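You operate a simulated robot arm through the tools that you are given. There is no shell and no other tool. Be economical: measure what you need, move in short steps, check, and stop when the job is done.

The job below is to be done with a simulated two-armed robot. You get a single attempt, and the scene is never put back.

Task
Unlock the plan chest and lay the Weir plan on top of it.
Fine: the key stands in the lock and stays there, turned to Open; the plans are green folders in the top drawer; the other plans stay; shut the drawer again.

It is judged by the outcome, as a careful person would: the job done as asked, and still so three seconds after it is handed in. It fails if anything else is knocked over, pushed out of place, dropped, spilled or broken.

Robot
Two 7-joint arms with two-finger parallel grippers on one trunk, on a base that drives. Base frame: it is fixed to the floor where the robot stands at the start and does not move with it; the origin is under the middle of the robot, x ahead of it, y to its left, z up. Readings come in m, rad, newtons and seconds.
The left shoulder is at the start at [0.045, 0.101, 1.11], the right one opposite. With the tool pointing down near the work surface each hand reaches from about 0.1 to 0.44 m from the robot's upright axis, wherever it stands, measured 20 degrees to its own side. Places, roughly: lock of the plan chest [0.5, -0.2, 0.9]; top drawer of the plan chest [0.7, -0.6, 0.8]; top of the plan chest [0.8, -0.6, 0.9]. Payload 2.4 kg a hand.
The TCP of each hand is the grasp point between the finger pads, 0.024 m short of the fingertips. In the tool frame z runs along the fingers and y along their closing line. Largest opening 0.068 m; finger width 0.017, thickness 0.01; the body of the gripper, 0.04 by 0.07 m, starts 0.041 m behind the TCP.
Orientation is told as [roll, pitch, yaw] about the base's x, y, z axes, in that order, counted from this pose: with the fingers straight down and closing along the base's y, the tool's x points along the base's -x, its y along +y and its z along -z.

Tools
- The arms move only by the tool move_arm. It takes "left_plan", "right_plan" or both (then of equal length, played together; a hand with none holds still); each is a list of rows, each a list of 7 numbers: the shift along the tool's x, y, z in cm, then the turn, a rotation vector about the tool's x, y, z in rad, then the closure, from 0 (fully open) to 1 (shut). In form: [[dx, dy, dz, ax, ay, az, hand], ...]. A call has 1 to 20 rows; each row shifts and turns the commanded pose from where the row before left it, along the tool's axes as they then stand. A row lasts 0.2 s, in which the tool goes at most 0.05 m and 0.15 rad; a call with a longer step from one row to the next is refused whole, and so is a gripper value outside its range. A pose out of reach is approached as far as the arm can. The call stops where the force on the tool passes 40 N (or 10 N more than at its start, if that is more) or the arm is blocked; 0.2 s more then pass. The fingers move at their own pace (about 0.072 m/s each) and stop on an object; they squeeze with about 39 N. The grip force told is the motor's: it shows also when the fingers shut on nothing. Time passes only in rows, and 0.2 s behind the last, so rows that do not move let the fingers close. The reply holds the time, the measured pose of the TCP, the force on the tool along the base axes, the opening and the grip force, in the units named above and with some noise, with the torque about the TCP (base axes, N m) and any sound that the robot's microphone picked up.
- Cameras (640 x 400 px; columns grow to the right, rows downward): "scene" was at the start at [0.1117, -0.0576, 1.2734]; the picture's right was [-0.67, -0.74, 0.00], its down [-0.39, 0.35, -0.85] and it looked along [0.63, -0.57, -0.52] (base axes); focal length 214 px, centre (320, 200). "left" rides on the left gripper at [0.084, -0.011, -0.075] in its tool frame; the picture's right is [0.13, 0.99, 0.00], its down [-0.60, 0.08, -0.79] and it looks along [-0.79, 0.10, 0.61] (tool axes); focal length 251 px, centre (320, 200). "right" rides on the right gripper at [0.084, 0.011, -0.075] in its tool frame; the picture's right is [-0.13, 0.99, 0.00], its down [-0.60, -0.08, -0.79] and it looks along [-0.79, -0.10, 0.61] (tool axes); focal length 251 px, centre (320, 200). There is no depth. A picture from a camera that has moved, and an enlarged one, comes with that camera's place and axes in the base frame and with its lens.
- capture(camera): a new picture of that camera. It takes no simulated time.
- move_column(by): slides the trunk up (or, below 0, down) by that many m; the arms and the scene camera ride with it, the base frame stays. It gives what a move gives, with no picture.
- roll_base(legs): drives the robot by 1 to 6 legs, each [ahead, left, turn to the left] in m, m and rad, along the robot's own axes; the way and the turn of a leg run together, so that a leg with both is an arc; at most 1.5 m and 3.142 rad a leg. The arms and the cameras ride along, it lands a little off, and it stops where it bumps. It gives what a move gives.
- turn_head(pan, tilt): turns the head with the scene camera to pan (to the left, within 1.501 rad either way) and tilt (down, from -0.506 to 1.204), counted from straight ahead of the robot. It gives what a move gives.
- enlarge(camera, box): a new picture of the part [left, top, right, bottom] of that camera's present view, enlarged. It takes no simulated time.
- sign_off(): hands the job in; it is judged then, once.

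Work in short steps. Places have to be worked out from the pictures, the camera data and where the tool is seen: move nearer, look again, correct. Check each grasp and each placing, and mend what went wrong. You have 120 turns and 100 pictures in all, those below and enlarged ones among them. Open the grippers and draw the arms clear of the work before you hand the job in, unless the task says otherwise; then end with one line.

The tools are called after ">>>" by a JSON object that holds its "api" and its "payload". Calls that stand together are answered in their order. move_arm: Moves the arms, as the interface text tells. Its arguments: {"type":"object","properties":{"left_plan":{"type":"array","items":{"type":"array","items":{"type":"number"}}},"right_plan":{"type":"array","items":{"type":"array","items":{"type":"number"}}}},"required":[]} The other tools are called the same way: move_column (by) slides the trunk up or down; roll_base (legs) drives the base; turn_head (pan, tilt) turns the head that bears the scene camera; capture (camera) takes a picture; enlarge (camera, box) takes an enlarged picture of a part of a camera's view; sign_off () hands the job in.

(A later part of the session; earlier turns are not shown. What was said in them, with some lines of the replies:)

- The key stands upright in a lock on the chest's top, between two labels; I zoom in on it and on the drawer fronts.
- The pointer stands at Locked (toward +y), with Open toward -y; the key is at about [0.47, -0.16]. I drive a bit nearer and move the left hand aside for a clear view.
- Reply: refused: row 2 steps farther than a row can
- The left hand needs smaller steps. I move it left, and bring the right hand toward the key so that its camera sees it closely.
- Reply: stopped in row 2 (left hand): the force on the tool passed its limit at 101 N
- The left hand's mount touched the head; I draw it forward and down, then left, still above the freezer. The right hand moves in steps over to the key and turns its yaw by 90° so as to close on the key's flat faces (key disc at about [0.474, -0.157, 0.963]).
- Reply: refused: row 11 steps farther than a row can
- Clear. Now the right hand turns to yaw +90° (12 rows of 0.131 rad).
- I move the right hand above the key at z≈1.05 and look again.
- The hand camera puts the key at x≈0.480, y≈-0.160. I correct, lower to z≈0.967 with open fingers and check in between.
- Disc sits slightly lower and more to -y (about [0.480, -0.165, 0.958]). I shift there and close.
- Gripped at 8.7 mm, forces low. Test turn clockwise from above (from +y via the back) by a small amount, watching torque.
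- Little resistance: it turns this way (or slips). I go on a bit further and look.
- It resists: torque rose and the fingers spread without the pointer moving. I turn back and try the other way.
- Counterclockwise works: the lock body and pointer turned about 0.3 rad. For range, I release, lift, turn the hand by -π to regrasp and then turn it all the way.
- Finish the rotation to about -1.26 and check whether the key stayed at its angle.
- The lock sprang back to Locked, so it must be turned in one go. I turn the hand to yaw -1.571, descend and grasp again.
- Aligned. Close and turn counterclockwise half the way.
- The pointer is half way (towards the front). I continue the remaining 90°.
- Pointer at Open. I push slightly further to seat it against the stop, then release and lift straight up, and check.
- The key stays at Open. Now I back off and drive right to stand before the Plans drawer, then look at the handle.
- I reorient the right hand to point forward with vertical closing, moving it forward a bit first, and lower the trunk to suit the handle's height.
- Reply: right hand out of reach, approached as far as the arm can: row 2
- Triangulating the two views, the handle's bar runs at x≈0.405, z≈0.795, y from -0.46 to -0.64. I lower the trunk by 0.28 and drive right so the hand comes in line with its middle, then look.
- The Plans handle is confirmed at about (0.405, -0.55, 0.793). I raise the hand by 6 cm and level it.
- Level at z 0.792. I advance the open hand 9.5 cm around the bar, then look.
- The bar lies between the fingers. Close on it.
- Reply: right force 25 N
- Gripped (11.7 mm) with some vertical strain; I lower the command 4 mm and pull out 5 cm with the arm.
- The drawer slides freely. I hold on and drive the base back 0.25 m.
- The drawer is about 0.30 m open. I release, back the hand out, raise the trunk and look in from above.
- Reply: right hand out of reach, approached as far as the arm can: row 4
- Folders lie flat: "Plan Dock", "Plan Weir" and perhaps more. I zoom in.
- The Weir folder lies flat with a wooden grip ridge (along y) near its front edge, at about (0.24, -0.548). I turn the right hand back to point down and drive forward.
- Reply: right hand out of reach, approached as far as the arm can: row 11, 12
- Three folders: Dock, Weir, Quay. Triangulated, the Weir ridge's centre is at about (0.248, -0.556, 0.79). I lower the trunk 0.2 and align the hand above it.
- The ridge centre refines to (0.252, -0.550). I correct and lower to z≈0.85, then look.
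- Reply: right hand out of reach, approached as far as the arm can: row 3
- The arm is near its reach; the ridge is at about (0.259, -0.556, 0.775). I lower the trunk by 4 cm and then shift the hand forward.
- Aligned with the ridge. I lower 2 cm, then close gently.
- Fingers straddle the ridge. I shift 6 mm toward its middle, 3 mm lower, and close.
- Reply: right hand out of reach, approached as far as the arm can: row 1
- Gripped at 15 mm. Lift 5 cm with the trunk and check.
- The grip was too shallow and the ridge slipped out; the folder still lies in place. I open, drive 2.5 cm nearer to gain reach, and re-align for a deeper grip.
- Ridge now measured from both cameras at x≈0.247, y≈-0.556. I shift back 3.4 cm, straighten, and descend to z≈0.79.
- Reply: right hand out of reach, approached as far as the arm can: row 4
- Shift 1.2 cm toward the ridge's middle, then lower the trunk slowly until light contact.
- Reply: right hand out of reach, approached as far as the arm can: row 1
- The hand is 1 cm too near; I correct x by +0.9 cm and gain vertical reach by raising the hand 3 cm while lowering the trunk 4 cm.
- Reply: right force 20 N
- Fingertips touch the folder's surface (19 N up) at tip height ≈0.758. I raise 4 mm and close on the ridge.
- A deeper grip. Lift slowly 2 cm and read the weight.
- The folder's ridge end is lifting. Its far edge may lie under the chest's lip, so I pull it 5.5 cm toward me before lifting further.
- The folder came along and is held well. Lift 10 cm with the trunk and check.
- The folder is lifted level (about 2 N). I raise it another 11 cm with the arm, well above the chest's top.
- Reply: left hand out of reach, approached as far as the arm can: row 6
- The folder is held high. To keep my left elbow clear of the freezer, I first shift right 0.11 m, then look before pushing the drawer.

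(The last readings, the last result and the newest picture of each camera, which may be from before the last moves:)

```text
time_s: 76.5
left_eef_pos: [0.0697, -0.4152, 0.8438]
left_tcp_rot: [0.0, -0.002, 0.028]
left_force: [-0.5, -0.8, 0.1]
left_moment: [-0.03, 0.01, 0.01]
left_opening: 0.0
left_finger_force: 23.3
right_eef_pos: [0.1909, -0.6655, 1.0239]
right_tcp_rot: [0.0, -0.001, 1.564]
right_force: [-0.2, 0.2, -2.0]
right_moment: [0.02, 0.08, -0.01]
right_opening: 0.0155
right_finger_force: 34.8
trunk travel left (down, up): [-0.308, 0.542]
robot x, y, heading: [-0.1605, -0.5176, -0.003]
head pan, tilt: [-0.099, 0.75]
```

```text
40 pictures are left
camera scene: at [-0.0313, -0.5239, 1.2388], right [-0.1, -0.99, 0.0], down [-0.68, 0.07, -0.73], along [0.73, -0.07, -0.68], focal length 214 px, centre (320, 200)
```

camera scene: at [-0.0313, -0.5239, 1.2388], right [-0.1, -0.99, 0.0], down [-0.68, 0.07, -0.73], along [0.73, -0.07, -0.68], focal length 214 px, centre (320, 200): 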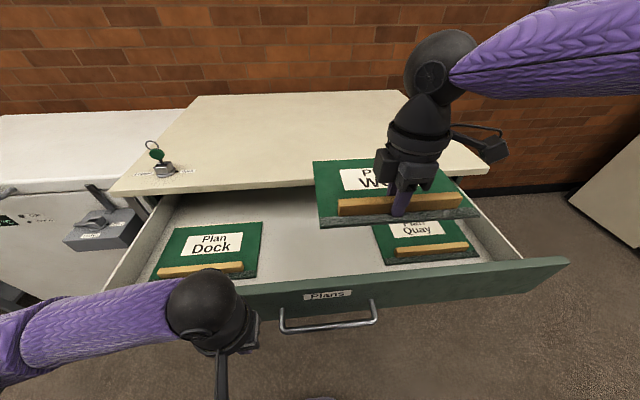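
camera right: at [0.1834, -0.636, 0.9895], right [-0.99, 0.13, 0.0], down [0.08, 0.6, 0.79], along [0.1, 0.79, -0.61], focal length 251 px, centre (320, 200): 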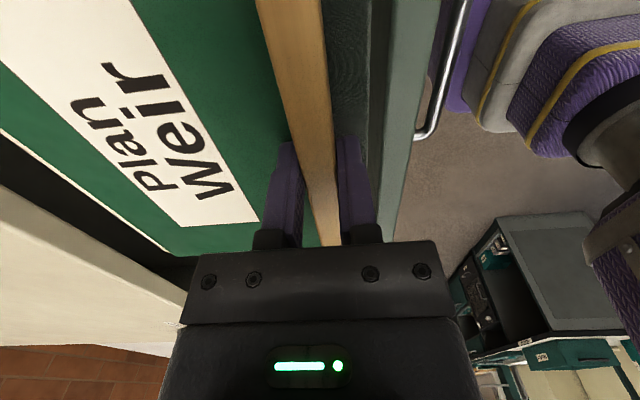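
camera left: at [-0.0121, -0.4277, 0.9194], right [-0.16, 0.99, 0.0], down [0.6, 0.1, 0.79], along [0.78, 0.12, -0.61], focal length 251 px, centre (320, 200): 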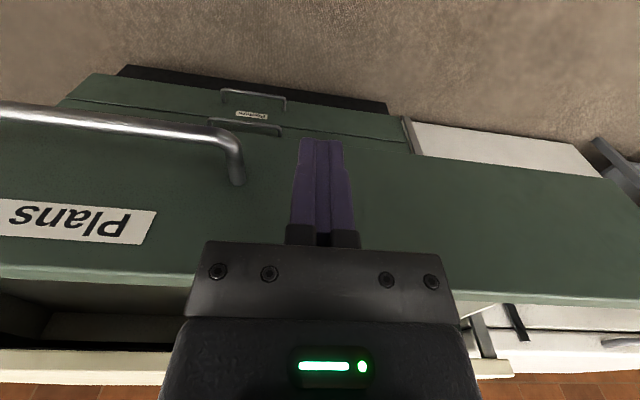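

The left fist faces the drawer panel just beside the handle. Drive forward 0.15 m and check.

>>> {"api": "roll_base", "payload": {"legs": [[0.15, 0, 0.003]]}}

>>> {"api": "capture", "payload": {"camera": "scene"}}

```text
time_s: 77.9
left_eef_pos: [0.2209, -0.4152, 0.8442]
left_tcp_rot: [0.002, -0.002, 0.031]
left_force: [1.1, 0.0, -0.6]
left_moment: [0.01, 0.02, 0.0]
left_opening: 0.0
left_finger_force: 23.8
right_eef_pos: [0.3433, -0.664, 1.0241]
right_tcp_rot: [-0.001, -0.001, 1.564]
right_force: [-0.3, 0.5, -2.1]
right_moment: [0.01, 0.09, 0.02]
right_opening: 0.0156
right_finger_force: 34.7
trunk travel left (down, up): [-0.308, 0.542]
robot x, y, heading: [-0.0092, -0.5226, 0.001]
head pan, tilt: [-0.099, 0.75]
```

```text
39 pictures are left
camera scene: at [0.1207, -0.5234, 1.2388], right [-0.1, -1.0, 0.0], down [-0.68, 0.07, -0.73], along [0.73, -0.07, -0.68], focal length 214 px, centre (320, 200)
```

scene: 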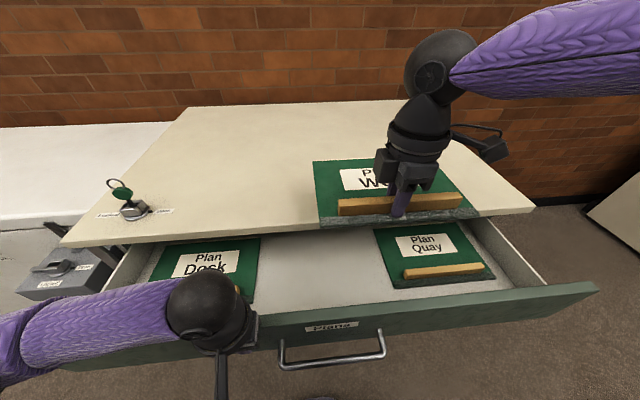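

The drawer follows well. Drive another 0.12 m and look.

>>> {"api": "roll_base", "payload": {"legs": [[0.12, 0, 0]]}}

>>> {"api": "capture", "payload": {"camera": "scene"}}

>>> {"api": "capture", "payload": {"camera": "left"}}

```text
time_s: 79.1
left_eef_pos: [0.3399, -0.4139, 0.8437]
left_tcp_rot: [0.0, -0.001, 0.031]
left_force: [-0.4, 0.4, 0.3]
left_moment: [0.02, -0.01, 0.0]
left_opening: 0.0
left_finger_force: 24.0
right_eef_pos: [0.4618, -0.6637, 1.0238]
right_tcp_rot: [-0.001, 0.0, 1.567]
right_force: [0.7, 0.3, -1.5]
right_moment: [0.04, 0.08, -0.02]
right_opening: 0.0154
right_finger_force: 35.1
trunk travel left (down, up): [-0.308, 0.542]
robot x, y, heading: [0.1038, -0.5166, 0.001]
head pan, tilt: [-0.099, 0.75]
```

```text
38 pictures are left
camera scene: at [0.2388, -0.523, 1.2388], right [-0.1, -1.0, 0.0], down [-0.68, 0.07, -0.73], along [0.73, -0.07, -0.68], focal length 214 px, centre (320, 200)
```

scene: 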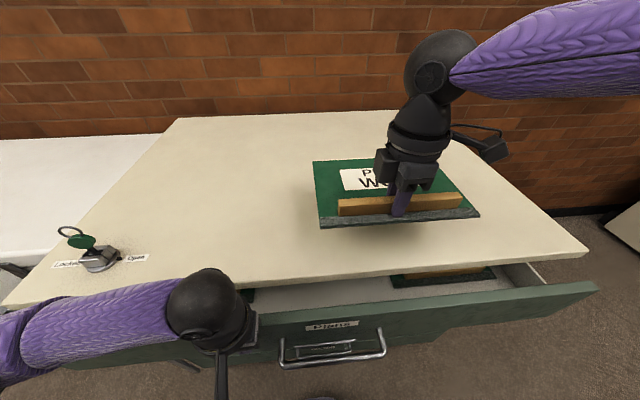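

```text
37 pictures are left
camera left: at [0.2578, -0.4269, 0.9193], right [-0.16, 0.99, 0.0], down [0.6, 0.1, 0.79], along [0.78, 0.13, -0.61], focal length 251 px, centre (320, 200)
```

left: 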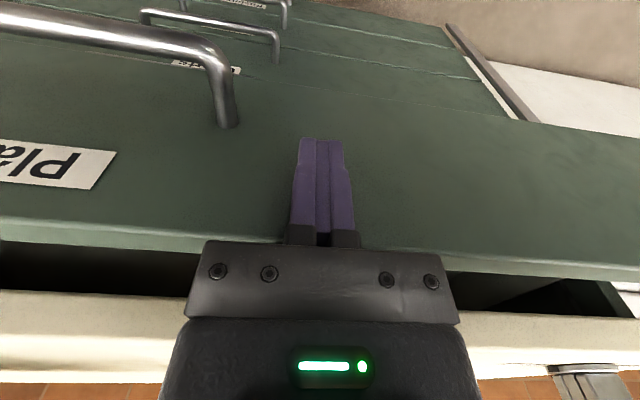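

About 8 cm of drawer remain open. First I lay the folder down: forward 3.5 cm and down 6 cm, then look.

>>> {"api": "move_arm", "payload": {"right_plan": [[0, -1.5, 0, 0, 0, 0, 1], [0, -2, 0, 0, 0, 0, 1], [0, 0, 2, 0, 0, 0, 1], [0, 0, 2, 0, 0, 0, 1], [0, 0, 2, 0, 0, 0, 1]]}}

>>> {"api": "capture", "payload": {"camera": "scene"}}

>>> {"api": "capture", "payload": {"camera": "right"}}

```text
time_s: 80.3
left_eef_pos: [0.3403, -0.4147, 0.8447]
left_tcp_rot: [0.0, -0.002, 0.031]
left_force: [-0.1, 0.5, -0.4]
left_moment: [-0.02, 0.0, 0.01]
left_opening: 0.0
left_finger_force: 23.5
right_eef_pos: [0.497, -0.6638, 0.9659]
right_tcp_rot: [-0.001, -0.002, 1.565]
right_force: [0.2, -0.5, -2.2]
right_moment: [0.03, 0.08, 0.0]
right_opening: 0.0152
right_finger_force: 34.7
trunk travel left (down, up): [-0.308, 0.542]
robot x, y, heading: [0.1097, -0.5163, 0.001]
head pan, tilt: [-0.099, 0.75]
```

```text
36 pictures are left
camera scene: at [0.2385, -0.523, 1.2388], right [-0.1, -1.0, 0.0], down [-0.68, 0.07, -0.73], along [0.73, -0.07, -0.68], focal length 214 px, centre (320, 200)
```

scene: 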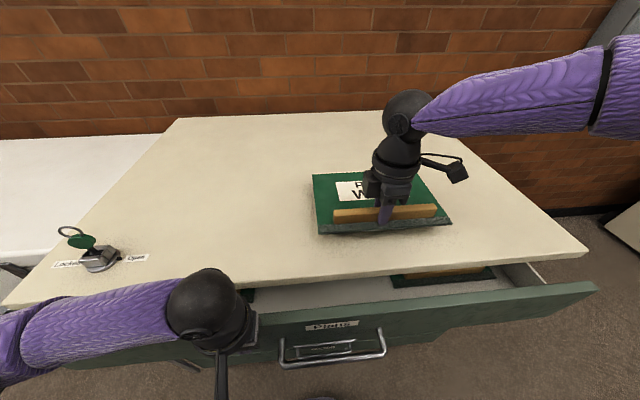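

```text
35 pictures are left
camera right: at [0.4871, -0.7486, 1.0402], right [-0.99, 0.13, 0.0], down [0.08, 0.6, 0.79], along [0.11, 0.79, -0.61], focal length 251 px, centre (320, 200)
```

right: 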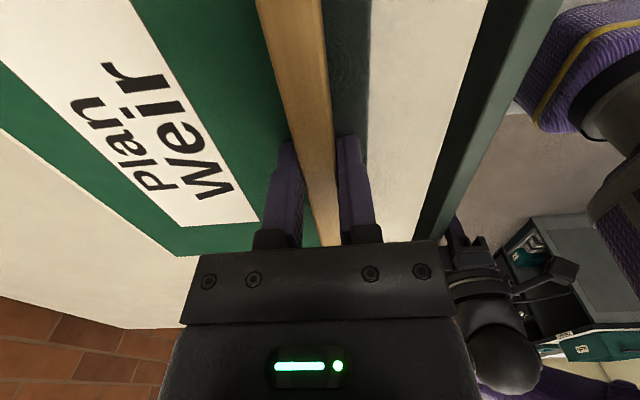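

The folder is fully over the top. I lower in small steps, watching the force.

>>> {"api": "move_arm", "payload": {"right_plan": [[0, 0, 0.7, 0, 0, 0, 1], [0, 0, 0.7, 0, 0, 0, 1], [0, 0, 0.4, 0, 0, 0, 1]]}}

```text
time_s: 81.1
left_eef_pos: [0.3403, -0.4142, 0.8444]
left_tcp_rot: [0.001, -0.003, 0.031]
left_force: [0.1, 0.6, 0.1]
left_moment: [-0.01, 0.0, 0.02]
left_opening: 0.0
left_finger_force: 23.4
right_eef_pos: [0.4967, -0.665, 0.9458]
right_tcp_rot: [0.001, -0.001, 1.564]
right_force: [-0.2, 0.3, -2.1]
right_moment: [-0.03, 0.11, -0.02]
right_opening: 0.0156
right_finger_force: 34.4
trunk travel left (down, up): [-0.308, 0.542]
robot x, y, heading: [0.1085, -0.5218, -0.001]
head pan, tilt: [-0.099, 0.75]
```

No contact yet; continue in 3 mm steps.

>>> {"api": "move_arm", "payload": {"right_plan": [[0, 0, 0.3, 0, 0, 0, 1], [0, 0, 0.3, 0, 0, 0, 1], [0, 0, 0.2, 0, 0, 0, 1]]}}

```text
time_s: 81.9
left_eef_pos: [0.3403, -0.4147, 0.8433]
left_tcp_rot: [0.0, -0.002, 0.032]
left_force: [0.0, 0.5, 0.2]
left_moment: [-0.01, -0.02, 0.01]
left_opening: 0.0
left_finger_force: 23.7
right_eef_pos: [0.4976, -0.6647, 0.9378]
right_tcp_rot: [0.001, 0.001, 1.566]
right_force: [0.5, 0.6, -1.3]
right_moment: [-0.01, 0.08, -0.02]
right_opening: 0.0157
right_finger_force: 34.7
trunk travel left (down, up): [-0.308, 0.542]
robot x, y, heading: [0.1091, -0.5141, 0.002]
head pan, tilt: [-0.099, 0.75]
```

Still hanging; a bit more.

>>> {"api": "move_arm", "payload": {"right_plan": [[0, 0, 0.3, 0, 0, 0, 1], [0, 0, 0.3, 0, 0, 0, 1], [0, 0, 0.2, 0, 0, 0, 1]]}}

>>> {"api": "enlarge", "payload": {"camera": "scene", "box": [290, 150, 480, 270]}}

```text
time_s: 82.7
left_eef_pos: [0.3404, -0.4143, 0.8448]
left_tcp_rot: [0.0, -0.003, 0.031]
left_force: [0.1, -0.2, -0.4]
left_moment: [0.04, 0.02, 0.01]
left_opening: 0.0
left_finger_force: 23.3
right_eef_pos: [0.4968, -0.6634, 0.9317]
right_tcp_rot: [-0.005, -0.003, 1.565]
right_force: [3.7, -3.8, 18.7]
right_moment: [-0.25, 0.17, 0.01]
right_opening: 0.0159
right_finger_force: 35.0
trunk travel left (down, up): [-0.308, 0.542]
robot x, y, heading: [0.1114, -0.5171, -0.001]
head pan, tilt: [-0.099, 0.75]
```

```text
3.33 times, centred on (385, 210) of scene
camera zoom: at [0.2378, -0.523, 1.2392], right [-0.1, -1.0, 0.0], down [-0.68, 0.07, -0.73], along [0.73, -0.07, -0.68], focal length 715 px, centre (103, 167)
```

zoom: 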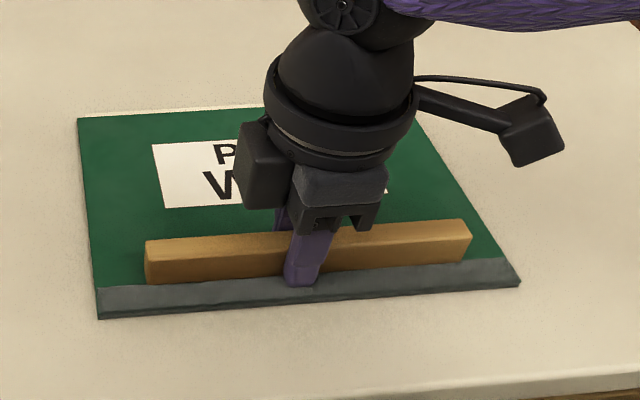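

Resting on the top (19 N). I relieve slightly, open the fingers, and lift straight up.

>>> {"api": "move_arm", "payload": {"right_plan": [[0, 0, -0.2, 0, 0, 0, 1], [0, 0, 0, 0, 0, 0, 0.7], [0, 0, 0, 0, 0, 0, 0.4], [0, 0, 0, 0, 0, 0, 0.4], [0, 0, -2, 0, 0, 0, 0.4], [0, 0, -4, 0, 0, 0, 0.4], [0, 0, -4, 0, 0, 0, 0.4]]}}

>>> {"api": "capture", "payload": {"camera": "scene"}}

```text
time_s: 84.3
left_eef_pos: [0.3388, -0.4125, 0.8444]
left_tcp_rot: [0.001, -0.002, 0.032]
left_force: [-0.5, 0.1, -0.3]
left_moment: [0.04, 0.0, 0.0]
left_opening: 0.0001
left_finger_force: 23.4
right_eef_pos: [0.4959, -0.665, 1.0311]
right_tcp_rot: [0.0, -0.001, 1.564]
right_force: [0.3, 1.2, -0.7]
right_moment: [-0.02, -0.02, 0.02]
right_opening: 0.0407
right_finger_force: 0.0
trunk travel left (down, up): [-0.308, 0.542]
robot x, y, heading: [0.1084, -0.5174, 0.001]
head pan, tilt: [-0.099, 0.75]
```

```text
33 pictures are left
camera scene: at [0.2383, -0.5229, 1.2388], right [-0.1, -1.0, 0.0], down [-0.68, 0.07, -0.73], along [0.73, -0.07, -0.68], focal length 214 px, centre (320, 200)
```

scene: 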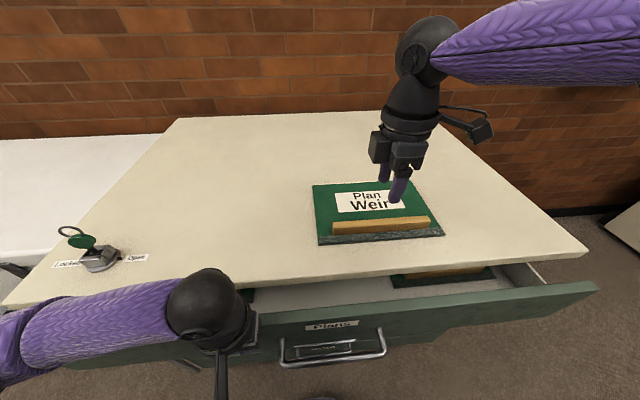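

The Weir folder lies on the top. Now I back off 0.3 m, then set the left hand to point forward for pushing the drawer shut.

>>> {"api": "roll_base", "payload": {"legs": [[-0.3, 0, 0]]}}

>>> {"api": "move_column", "payload": {"by": -0.18}}

>>> {"api": "move_arm", "payload": {"left_plan": [[-3, 0, -3, 0, 0, 0, 1], [-3, 0, -3, 0, 0, 0, 1], [-3, 0, -3, 0, 0, 0, 1], [-3, 0, -3, 0, 0, 0, 1], [-3, 0, -3, 0, 0, 0, 1], [0, 0, -2, 0, -0.13, 0, 1], [0, 0, 0, 0, -0.13, 0, 1], [0, 0, 0, 0, -0.13, 0, 1], [0, 0, 0, 0, -0.13, 0, 1], [0, 0, 0, 0, -0.13, 0, 1], [0, 0, 0, 0, -0.13, 0, 1], [0, 0, 0, 0, -0.13, 0, 1], [0, 0, 0, 0, -0.13, 0, 1], [0, 0, 0, 0, -0.13, 0, 1], [0, 0, 0, 0, -0.13, 0, 1], [0, 0, 0, 0, -0.13, 0, 1]]}}

>>> {"api": "capture", "payload": {"camera": "scene"}}

```text
time_s: 86.3
left_eef_pos: [0.0481, -0.4152, 0.8436]
left_tcp_rot: [0.0, -0.002, 0.026]
left_force: [0.2, -0.2, 0.2]
left_moment: [-0.02, -0.01, 0.04]
left_opening: 0.0
left_finger_force: 23.5
right_eef_pos: [0.2037, -0.6644, 1.0316]
right_tcp_rot: [0.0, 0.0, 1.565]
right_force: [-0.4, -0.1, 0.8]
right_moment: [0.01, 0.02, -0.01]
right_opening: 0.0409
right_finger_force: 0.0
trunk travel left (down, up): [-0.308, 0.542]
robot x, y, heading: [-0.1834, -0.5191, -0.001]
head pan, tilt: [-0.099, 0.75]
```

```text
time_s: 88.3
left_eef_pos: [0.0476, -0.4155, 0.655]
left_tcp_rot: [0.002, 0.053, 0.029]
left_force: [0.3, -0.6, 0.7]
left_moment: [0.01, 0.0, 0.0]
left_opening: 0.0001
left_finger_force: 23.5
right_eef_pos: [0.2032, -0.6655, 0.8509]
right_tcp_rot: [-0.003, -0.001, 1.566]
right_force: [-0.4, -0.3, -0.1]
right_moment: [0.0, 0.01, 0.0]
right_opening: 0.0408
right_finger_force: 0.1
trunk travel left (down, up): [-0.128, 0.722]
robot x, y, heading: [-0.1864, -0.5164, -0.002]
head pan, tilt: [-0.099, 0.75]
```

```text
time_s: 91.8
left_eef_pos: [0.2293, -0.4208, 0.8138]
left_tcp_rot: [0.013, -1.377, 0.014]
left_force: [-0.5, 0.0, 0.6]
left_moment: [0.0, -0.03, 0.02]
left_opening: 0.0
left_finger_force: 23.9
left hand out of reach, approached as far as the arm can: row 13, 14, 15
right_eef_pos: [0.2032, -0.6648, 0.8521]
right_tcp_rot: [0.0, -0.003, 1.565]
right_force: [-0.2, -1.3, 0.1]
right_moment: [-0.01, -0.03, -0.01]
right_opening: 0.0409
right_finger_force: 0.0
trunk travel left (down, up): [-0.128, 0.722]
robot x, y, heading: [-0.1871, -0.5139, -0.004]
head pan, tilt: [-0.099, 0.75]
```

```text
32 pictures are left
camera scene: at [-0.0073, -0.5236, 1.0552], right [-0.1, -0.99, 0.0], down [-0.68, 0.07, -0.73], along [0.73, -0.07, -0.68], focal length 214 px, centre (320, 200)
```

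scene: 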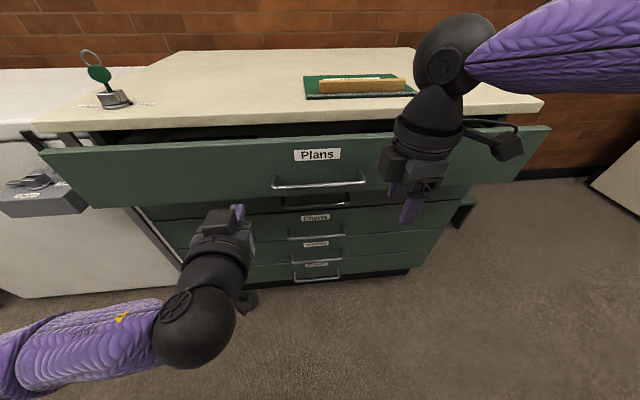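

The left hand points forward at panel height. I draw the right hand back 8 cm to keep it clear, then push by driving 0.16 m.

>>> {"api": "move_arm", "payload": {"right_plan": [[0, 2.7, 0, 0, 0, 0, 0.4], [0, 2.7, 0, 0, 0, 0, 0.4], [0, 2.7, 0, 0, 0, 0, 0.4]]}}

>>> {"api": "roll_base", "payload": {"legs": [[0.16, 0, 0.003]]}}

>>> {"api": "capture", "payload": {"camera": "scene"}}

```text
time_s: 92.5
left_eef_pos: [0.2293, -0.4196, 0.814]
left_tcp_rot: [0.009, -1.374, 0.02]
left_force: [0.5, -0.8, 0.0]
left_moment: [0.0, -0.02, -0.01]
left_opening: 0.0
left_finger_force: 23.2
right_eef_pos: [0.1216, -0.6655, 0.8515]
right_tcp_rot: [-0.001, 0.001, 1.562]
right_force: [0.1, 0.4, -0.3]
right_moment: [-0.01, -0.04, 0.0]
right_opening: 0.0408
right_finger_force: 0.1
trunk travel left (down, up): [-0.128, 0.722]
robot x, y, heading: [-0.1882, -0.5151, -0.002]
head pan, tilt: [-0.099, 0.75]
```

```text
time_s: 94.0
left_eef_pos: [0.3884, -0.4173, 0.8146]
left_tcp_rot: [0.012, -1.377, 0.023]
left_force: [-0.4, 0.1, 0.0]
left_moment: [0.02, -0.02, 0.0]
left_opening: 0.0001
left_finger_force: 24.2
right_eef_pos: [0.2814, -0.6647, 0.8512]
right_tcp_rot: [-0.001, 0.001, 1.567]
right_force: [-1.0, 0.0, 0.8]
right_moment: [0.01, -0.01, -0.02]
right_opening: 0.0408
right_finger_force: 0.0
trunk travel left (down, up): [-0.128, 0.722]
robot x, y, heading: [-0.028, -0.521, 0.002]
head pan, tilt: [-0.099, 0.75]
```

```text
31 pictures are left
camera scene: at [0.1516, -0.5226, 1.0553], right [-0.1, -1.0, 0.0], down [-0.68, 0.07, -0.73], along [0.73, -0.07, -0.68], focal length 214 px, centre (320, 200)
```

scene: 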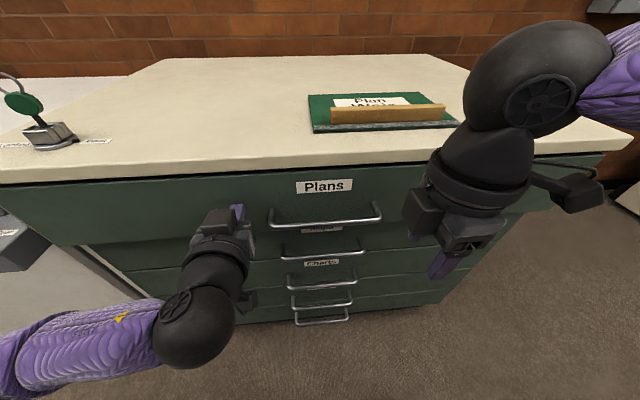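

About 2–3 cm remain. I push on with the left arm in small steps until the drawer stops.

>>> {"api": "move_arm", "payload": {"left_plan": [[0, 0, 0.8, 0, 0, 0, 1], [0, 0, 0.8, 0, 0, 0, 1], [0, 0, 0.8, 0, 0, 0, 1], [0, 0, 0.6, 0, 0, 0, 1]]}}

>>> {"api": "capture", "payload": {"camera": "scene"}}

```text
time_s: 95.0
left_eef_pos: [0.4174, -0.4154, 0.8066]
left_tcp_rot: [0.013, -1.374, 0.023]
left_force: [-0.2, -0.3, 0.1]
left_moment: [-0.01, -0.01, 0.01]
left_opening: 0.0
left_finger_force: 23.9
right_eef_pos: [0.2814, -0.6638, 0.85]
right_tcp_rot: [-0.001, -0.002, 1.567]
right_force: [0.0, -0.8, -0.7]
right_moment: [-0.01, -0.05, -0.02]
right_opening: 0.0409
right_finger_force: 0.1
trunk travel left (down, up): [-0.128, 0.722]
robot x, y, heading: [-0.0258, -0.5205, 0.003]
head pan, tilt: [-0.099, 0.75]
```

```text
30 pictures are left
camera scene: at [0.1518, -0.5226, 1.0552], right [-0.1, -1.0, 0.0], down [-0.68, 0.07, -0.73], along [0.73, -0.07, -0.68], focal length 214 px, centre (320, 200)
```

scene: 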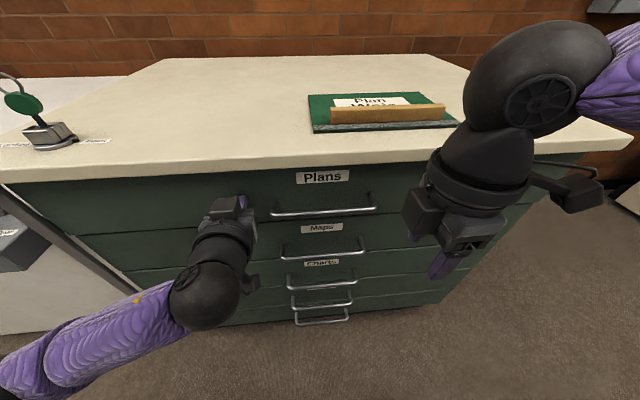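

Almost flush. Push a little more until the force rises.

>>> {"api": "move_arm", "payload": {"left_plan": [[0, 0, 0.4, 0, 0, 0, 1], [0, 0, 0.4, 0, 0, 0, 1]]}}

>>> {"api": "capture", "payload": {"camera": "scene"}}

```text
time_s: 95.6
left_eef_pos: [0.4215, -0.4153, 0.8068]
left_tcp_rot: [0.008, -1.375, 0.022]
left_force: [-31.4, 0.7, -4.4]
left_moment: [-0.1, 0.02, -0.12]
left_opening: 0.0
left_finger_force: 23.6
right_eef_pos: [0.2796, -0.6634, 0.8514]
right_tcp_rot: [-0.004, 0.0, 1.567]
right_force: [-0.5, -0.1, 0.8]
right_moment: [0.01, 0.01, 0.0]
right_opening: 0.0407
right_finger_force: 0.0
trunk travel left (down, up): [-0.128, 0.722]
robot x, y, heading: [-0.0248, -0.5204, 0.008]
head pan, tilt: [-0.099, 0.75]
```

```text
29 pictures are left
camera scene: at [0.1485, -0.5223, 1.0557], right [-0.1, -1.0, 0.0], down [-0.68, 0.06, -0.73], along [0.73, -0.07, -0.68], focal length 214 px, centre (320, 200)
```

scene: 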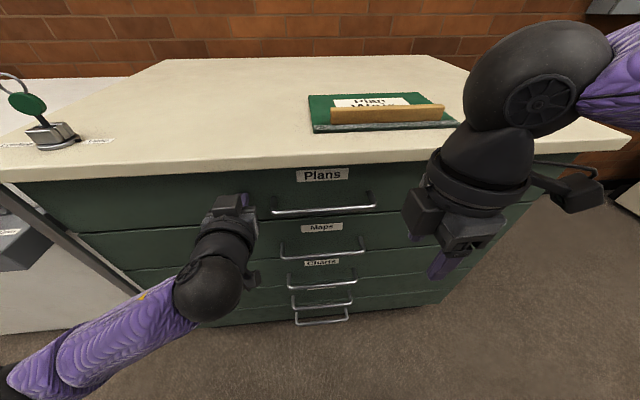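

The drawer hit its stop (31 N). I withdraw the left hand, drive back clear, raise the trunk, open the grippers, and inspect everything.

>>> {"api": "move_arm", "payload": {"left_plan": [[0, 0, -2, 0, 0, 0, 1], [0, 0, -2, 0, 0, 0, 0.5], [0, 0, 0, 0, 0, 0, 0], [0, 0, 0, 0, 0, 0, 0]], "right_plan": [[0, 0, 0, 0, 0, 0, 0], [0, 0, 0, 0, 0, 0, 0], [0, 0, 0, 0, 0, 0, 0], [0, 0, 0, 0, 0, 0, 0]]}}

>>> {"api": "roll_base", "payload": {"legs": [[-0.3, 0, 0]]}}

>>> {"api": "move_column", "payload": {"by": 0.25}}

>>> {"api": "turn_head", "payload": {"pan": 0.1, "tilt": 0.55}}

>>> {"api": "capture", "payload": {"camera": "scene"}}

```text
time_s: 96.6
left_eef_pos: [0.3863, -0.417, 0.812]
left_tcp_rot: [0.011, -1.375, 0.025]
left_force: [-0.8, 0.7, 0.0]
left_moment: [0.02, -0.01, 0.02]
left_opening: 0.0682
left_finger_force: 0.1
right_eef_pos: [0.2821, -0.6633, 0.8516]
right_tcp_rot: [0.0, 0.0, 1.567]
right_force: [0.3, -0.1, -0.1]
right_moment: [0.0, 0.02, -0.02]
right_opening: 0.0677
right_finger_force: 0.1
trunk travel left (down, up): [-0.128, 0.722]
robot x, y, heading: [-0.0228, -0.5196, 0.002]
head pan, tilt: [-0.099, 0.75]
```

```text
time_s: 98.6
left_eef_pos: [0.0862, -0.4198, 0.8131]
left_tcp_rot: [0.01, -1.377, 0.02]
left_force: [-0.3, 0.6, -0.3]
left_moment: [0.05, -0.02, 0.0]
left_opening: 0.0682
left_finger_force: 0.0
right_eef_pos: [-0.0194, -0.6648, 0.8514]
right_tcp_rot: [0.0, -0.001, 1.564]
right_force: [-0.5, 0.1, 0.2]
right_moment: [-0.01, 0.01, 0.02]
right_opening: 0.0677
right_finger_force: 0.0
trunk travel left (down, up): [-0.128, 0.722]
robot x, y, heading: [-0.3289, -0.5201, 0.003]
head pan, tilt: [-0.099, 0.75]
```

```text
time_s: 101.2
left_eef_pos: [0.0872, -0.4205, 1.0638]
left_tcp_rot: [0.011, -1.376, 0.019]
left_force: [0.5, 0.6, 0.6]
left_moment: [0.02, -0.01, 0.0]
left_opening: 0.0681
left_finger_force: 0.0
right_eef_pos: [-0.0192, -0.6649, 1.1015]
right_tcp_rot: [0.001, -0.003, 1.563]
right_force: [0.3, 0.2, 0.1]
right_moment: [0.01, -0.02, 0.03]
right_opening: 0.0683
right_finger_force: 0.1
trunk travel left (down, up): [-0.378, 0.472]
robot x, y, heading: [-0.3232, -0.5177, -0.003]
head pan, tilt: [-0.099, 0.75]
```

```text
time_s: 101.9
left_eef_pos: [0.0869, -0.4206, 1.0628]
left_tcp_rot: [0.01, -1.376, 0.021]
left_force: [0.7, 0.4, 0.8]
left_moment: [0.05, -0.02, -0.01]
left_opening: 0.0681
left_finger_force: 0.0
right_eef_pos: [-0.0196, -0.6669, 1.1018]
right_tcp_rot: [-0.001, -0.002, 1.563]
right_force: [0.9, -0.1, -0.1]
right_moment: [0.0, 0.0, -0.02]
right_opening: 0.0677
right_finger_force: 0.0
trunk travel left (down, up): [-0.378, 0.472]
robot x, y, heading: [-0.3261, -0.5167, 0.001]
head pan, tilt: [0.099, 0.55]
```

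```text
28 pictures are left
camera scene: at [-0.2003, -0.5066, 1.3268], right [0.1, -1.0, 0.0], down [-0.52, -0.05, -0.85], along [0.85, 0.08, -0.52], focal length 214 px, centre (320, 200)
```

scene: 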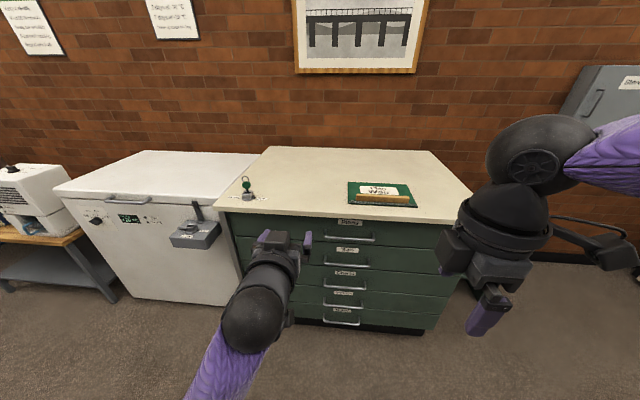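

Drawer appears flush and the folder is lying well. A closer check of the key and the drawer.

>>> {"api": "enlarge", "payload": {"camera": "scene", "box": [210, 170, 290, 220]}}

>>> {"api": "enlarge", "payload": {"camera": "scene", "box": [220, 170, 480, 330]}}

```text
8.00 times, centred on (250, 195) of scene
camera zoom: at [-0.2003, -0.5066, 1.3268], right [0.1, -1.0, 0.0], down [-0.52, -0.05, -0.85], along [0.85, 0.08, -0.52], focal length 1716 px, centre (880, 240)
```

zoom: 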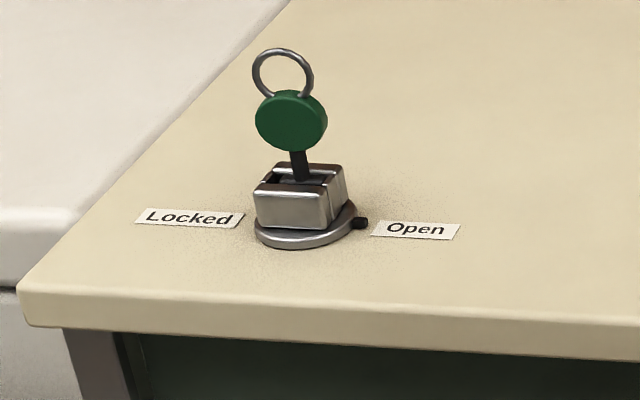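

```text
2.46 times, centred on (350, 250) of scene
camera zoom: at [-0.2003, -0.5066, 1.3268], right [0.1, -1.0, 0.0], down [-0.52, -0.05, -0.85], along [0.85, 0.08, -0.52], focal length 528 px, centre (246, 77)
```

zoom: 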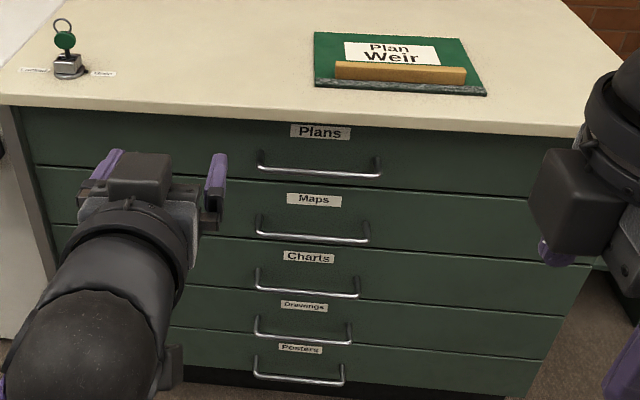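

The key stands at Open, the drawer is flush with the others, the Weir folder rests on the top, and both arms are clear with grippers open. I hand the job in.

>>> {"api": "sign_off", "payload": {}}

```text
The job is handed in.
```

The chest is unlocked with the key still standing at Open, the Weir plan lies on top, the Dock and Quay plans were left in the top drawer, and the drawer is shut.
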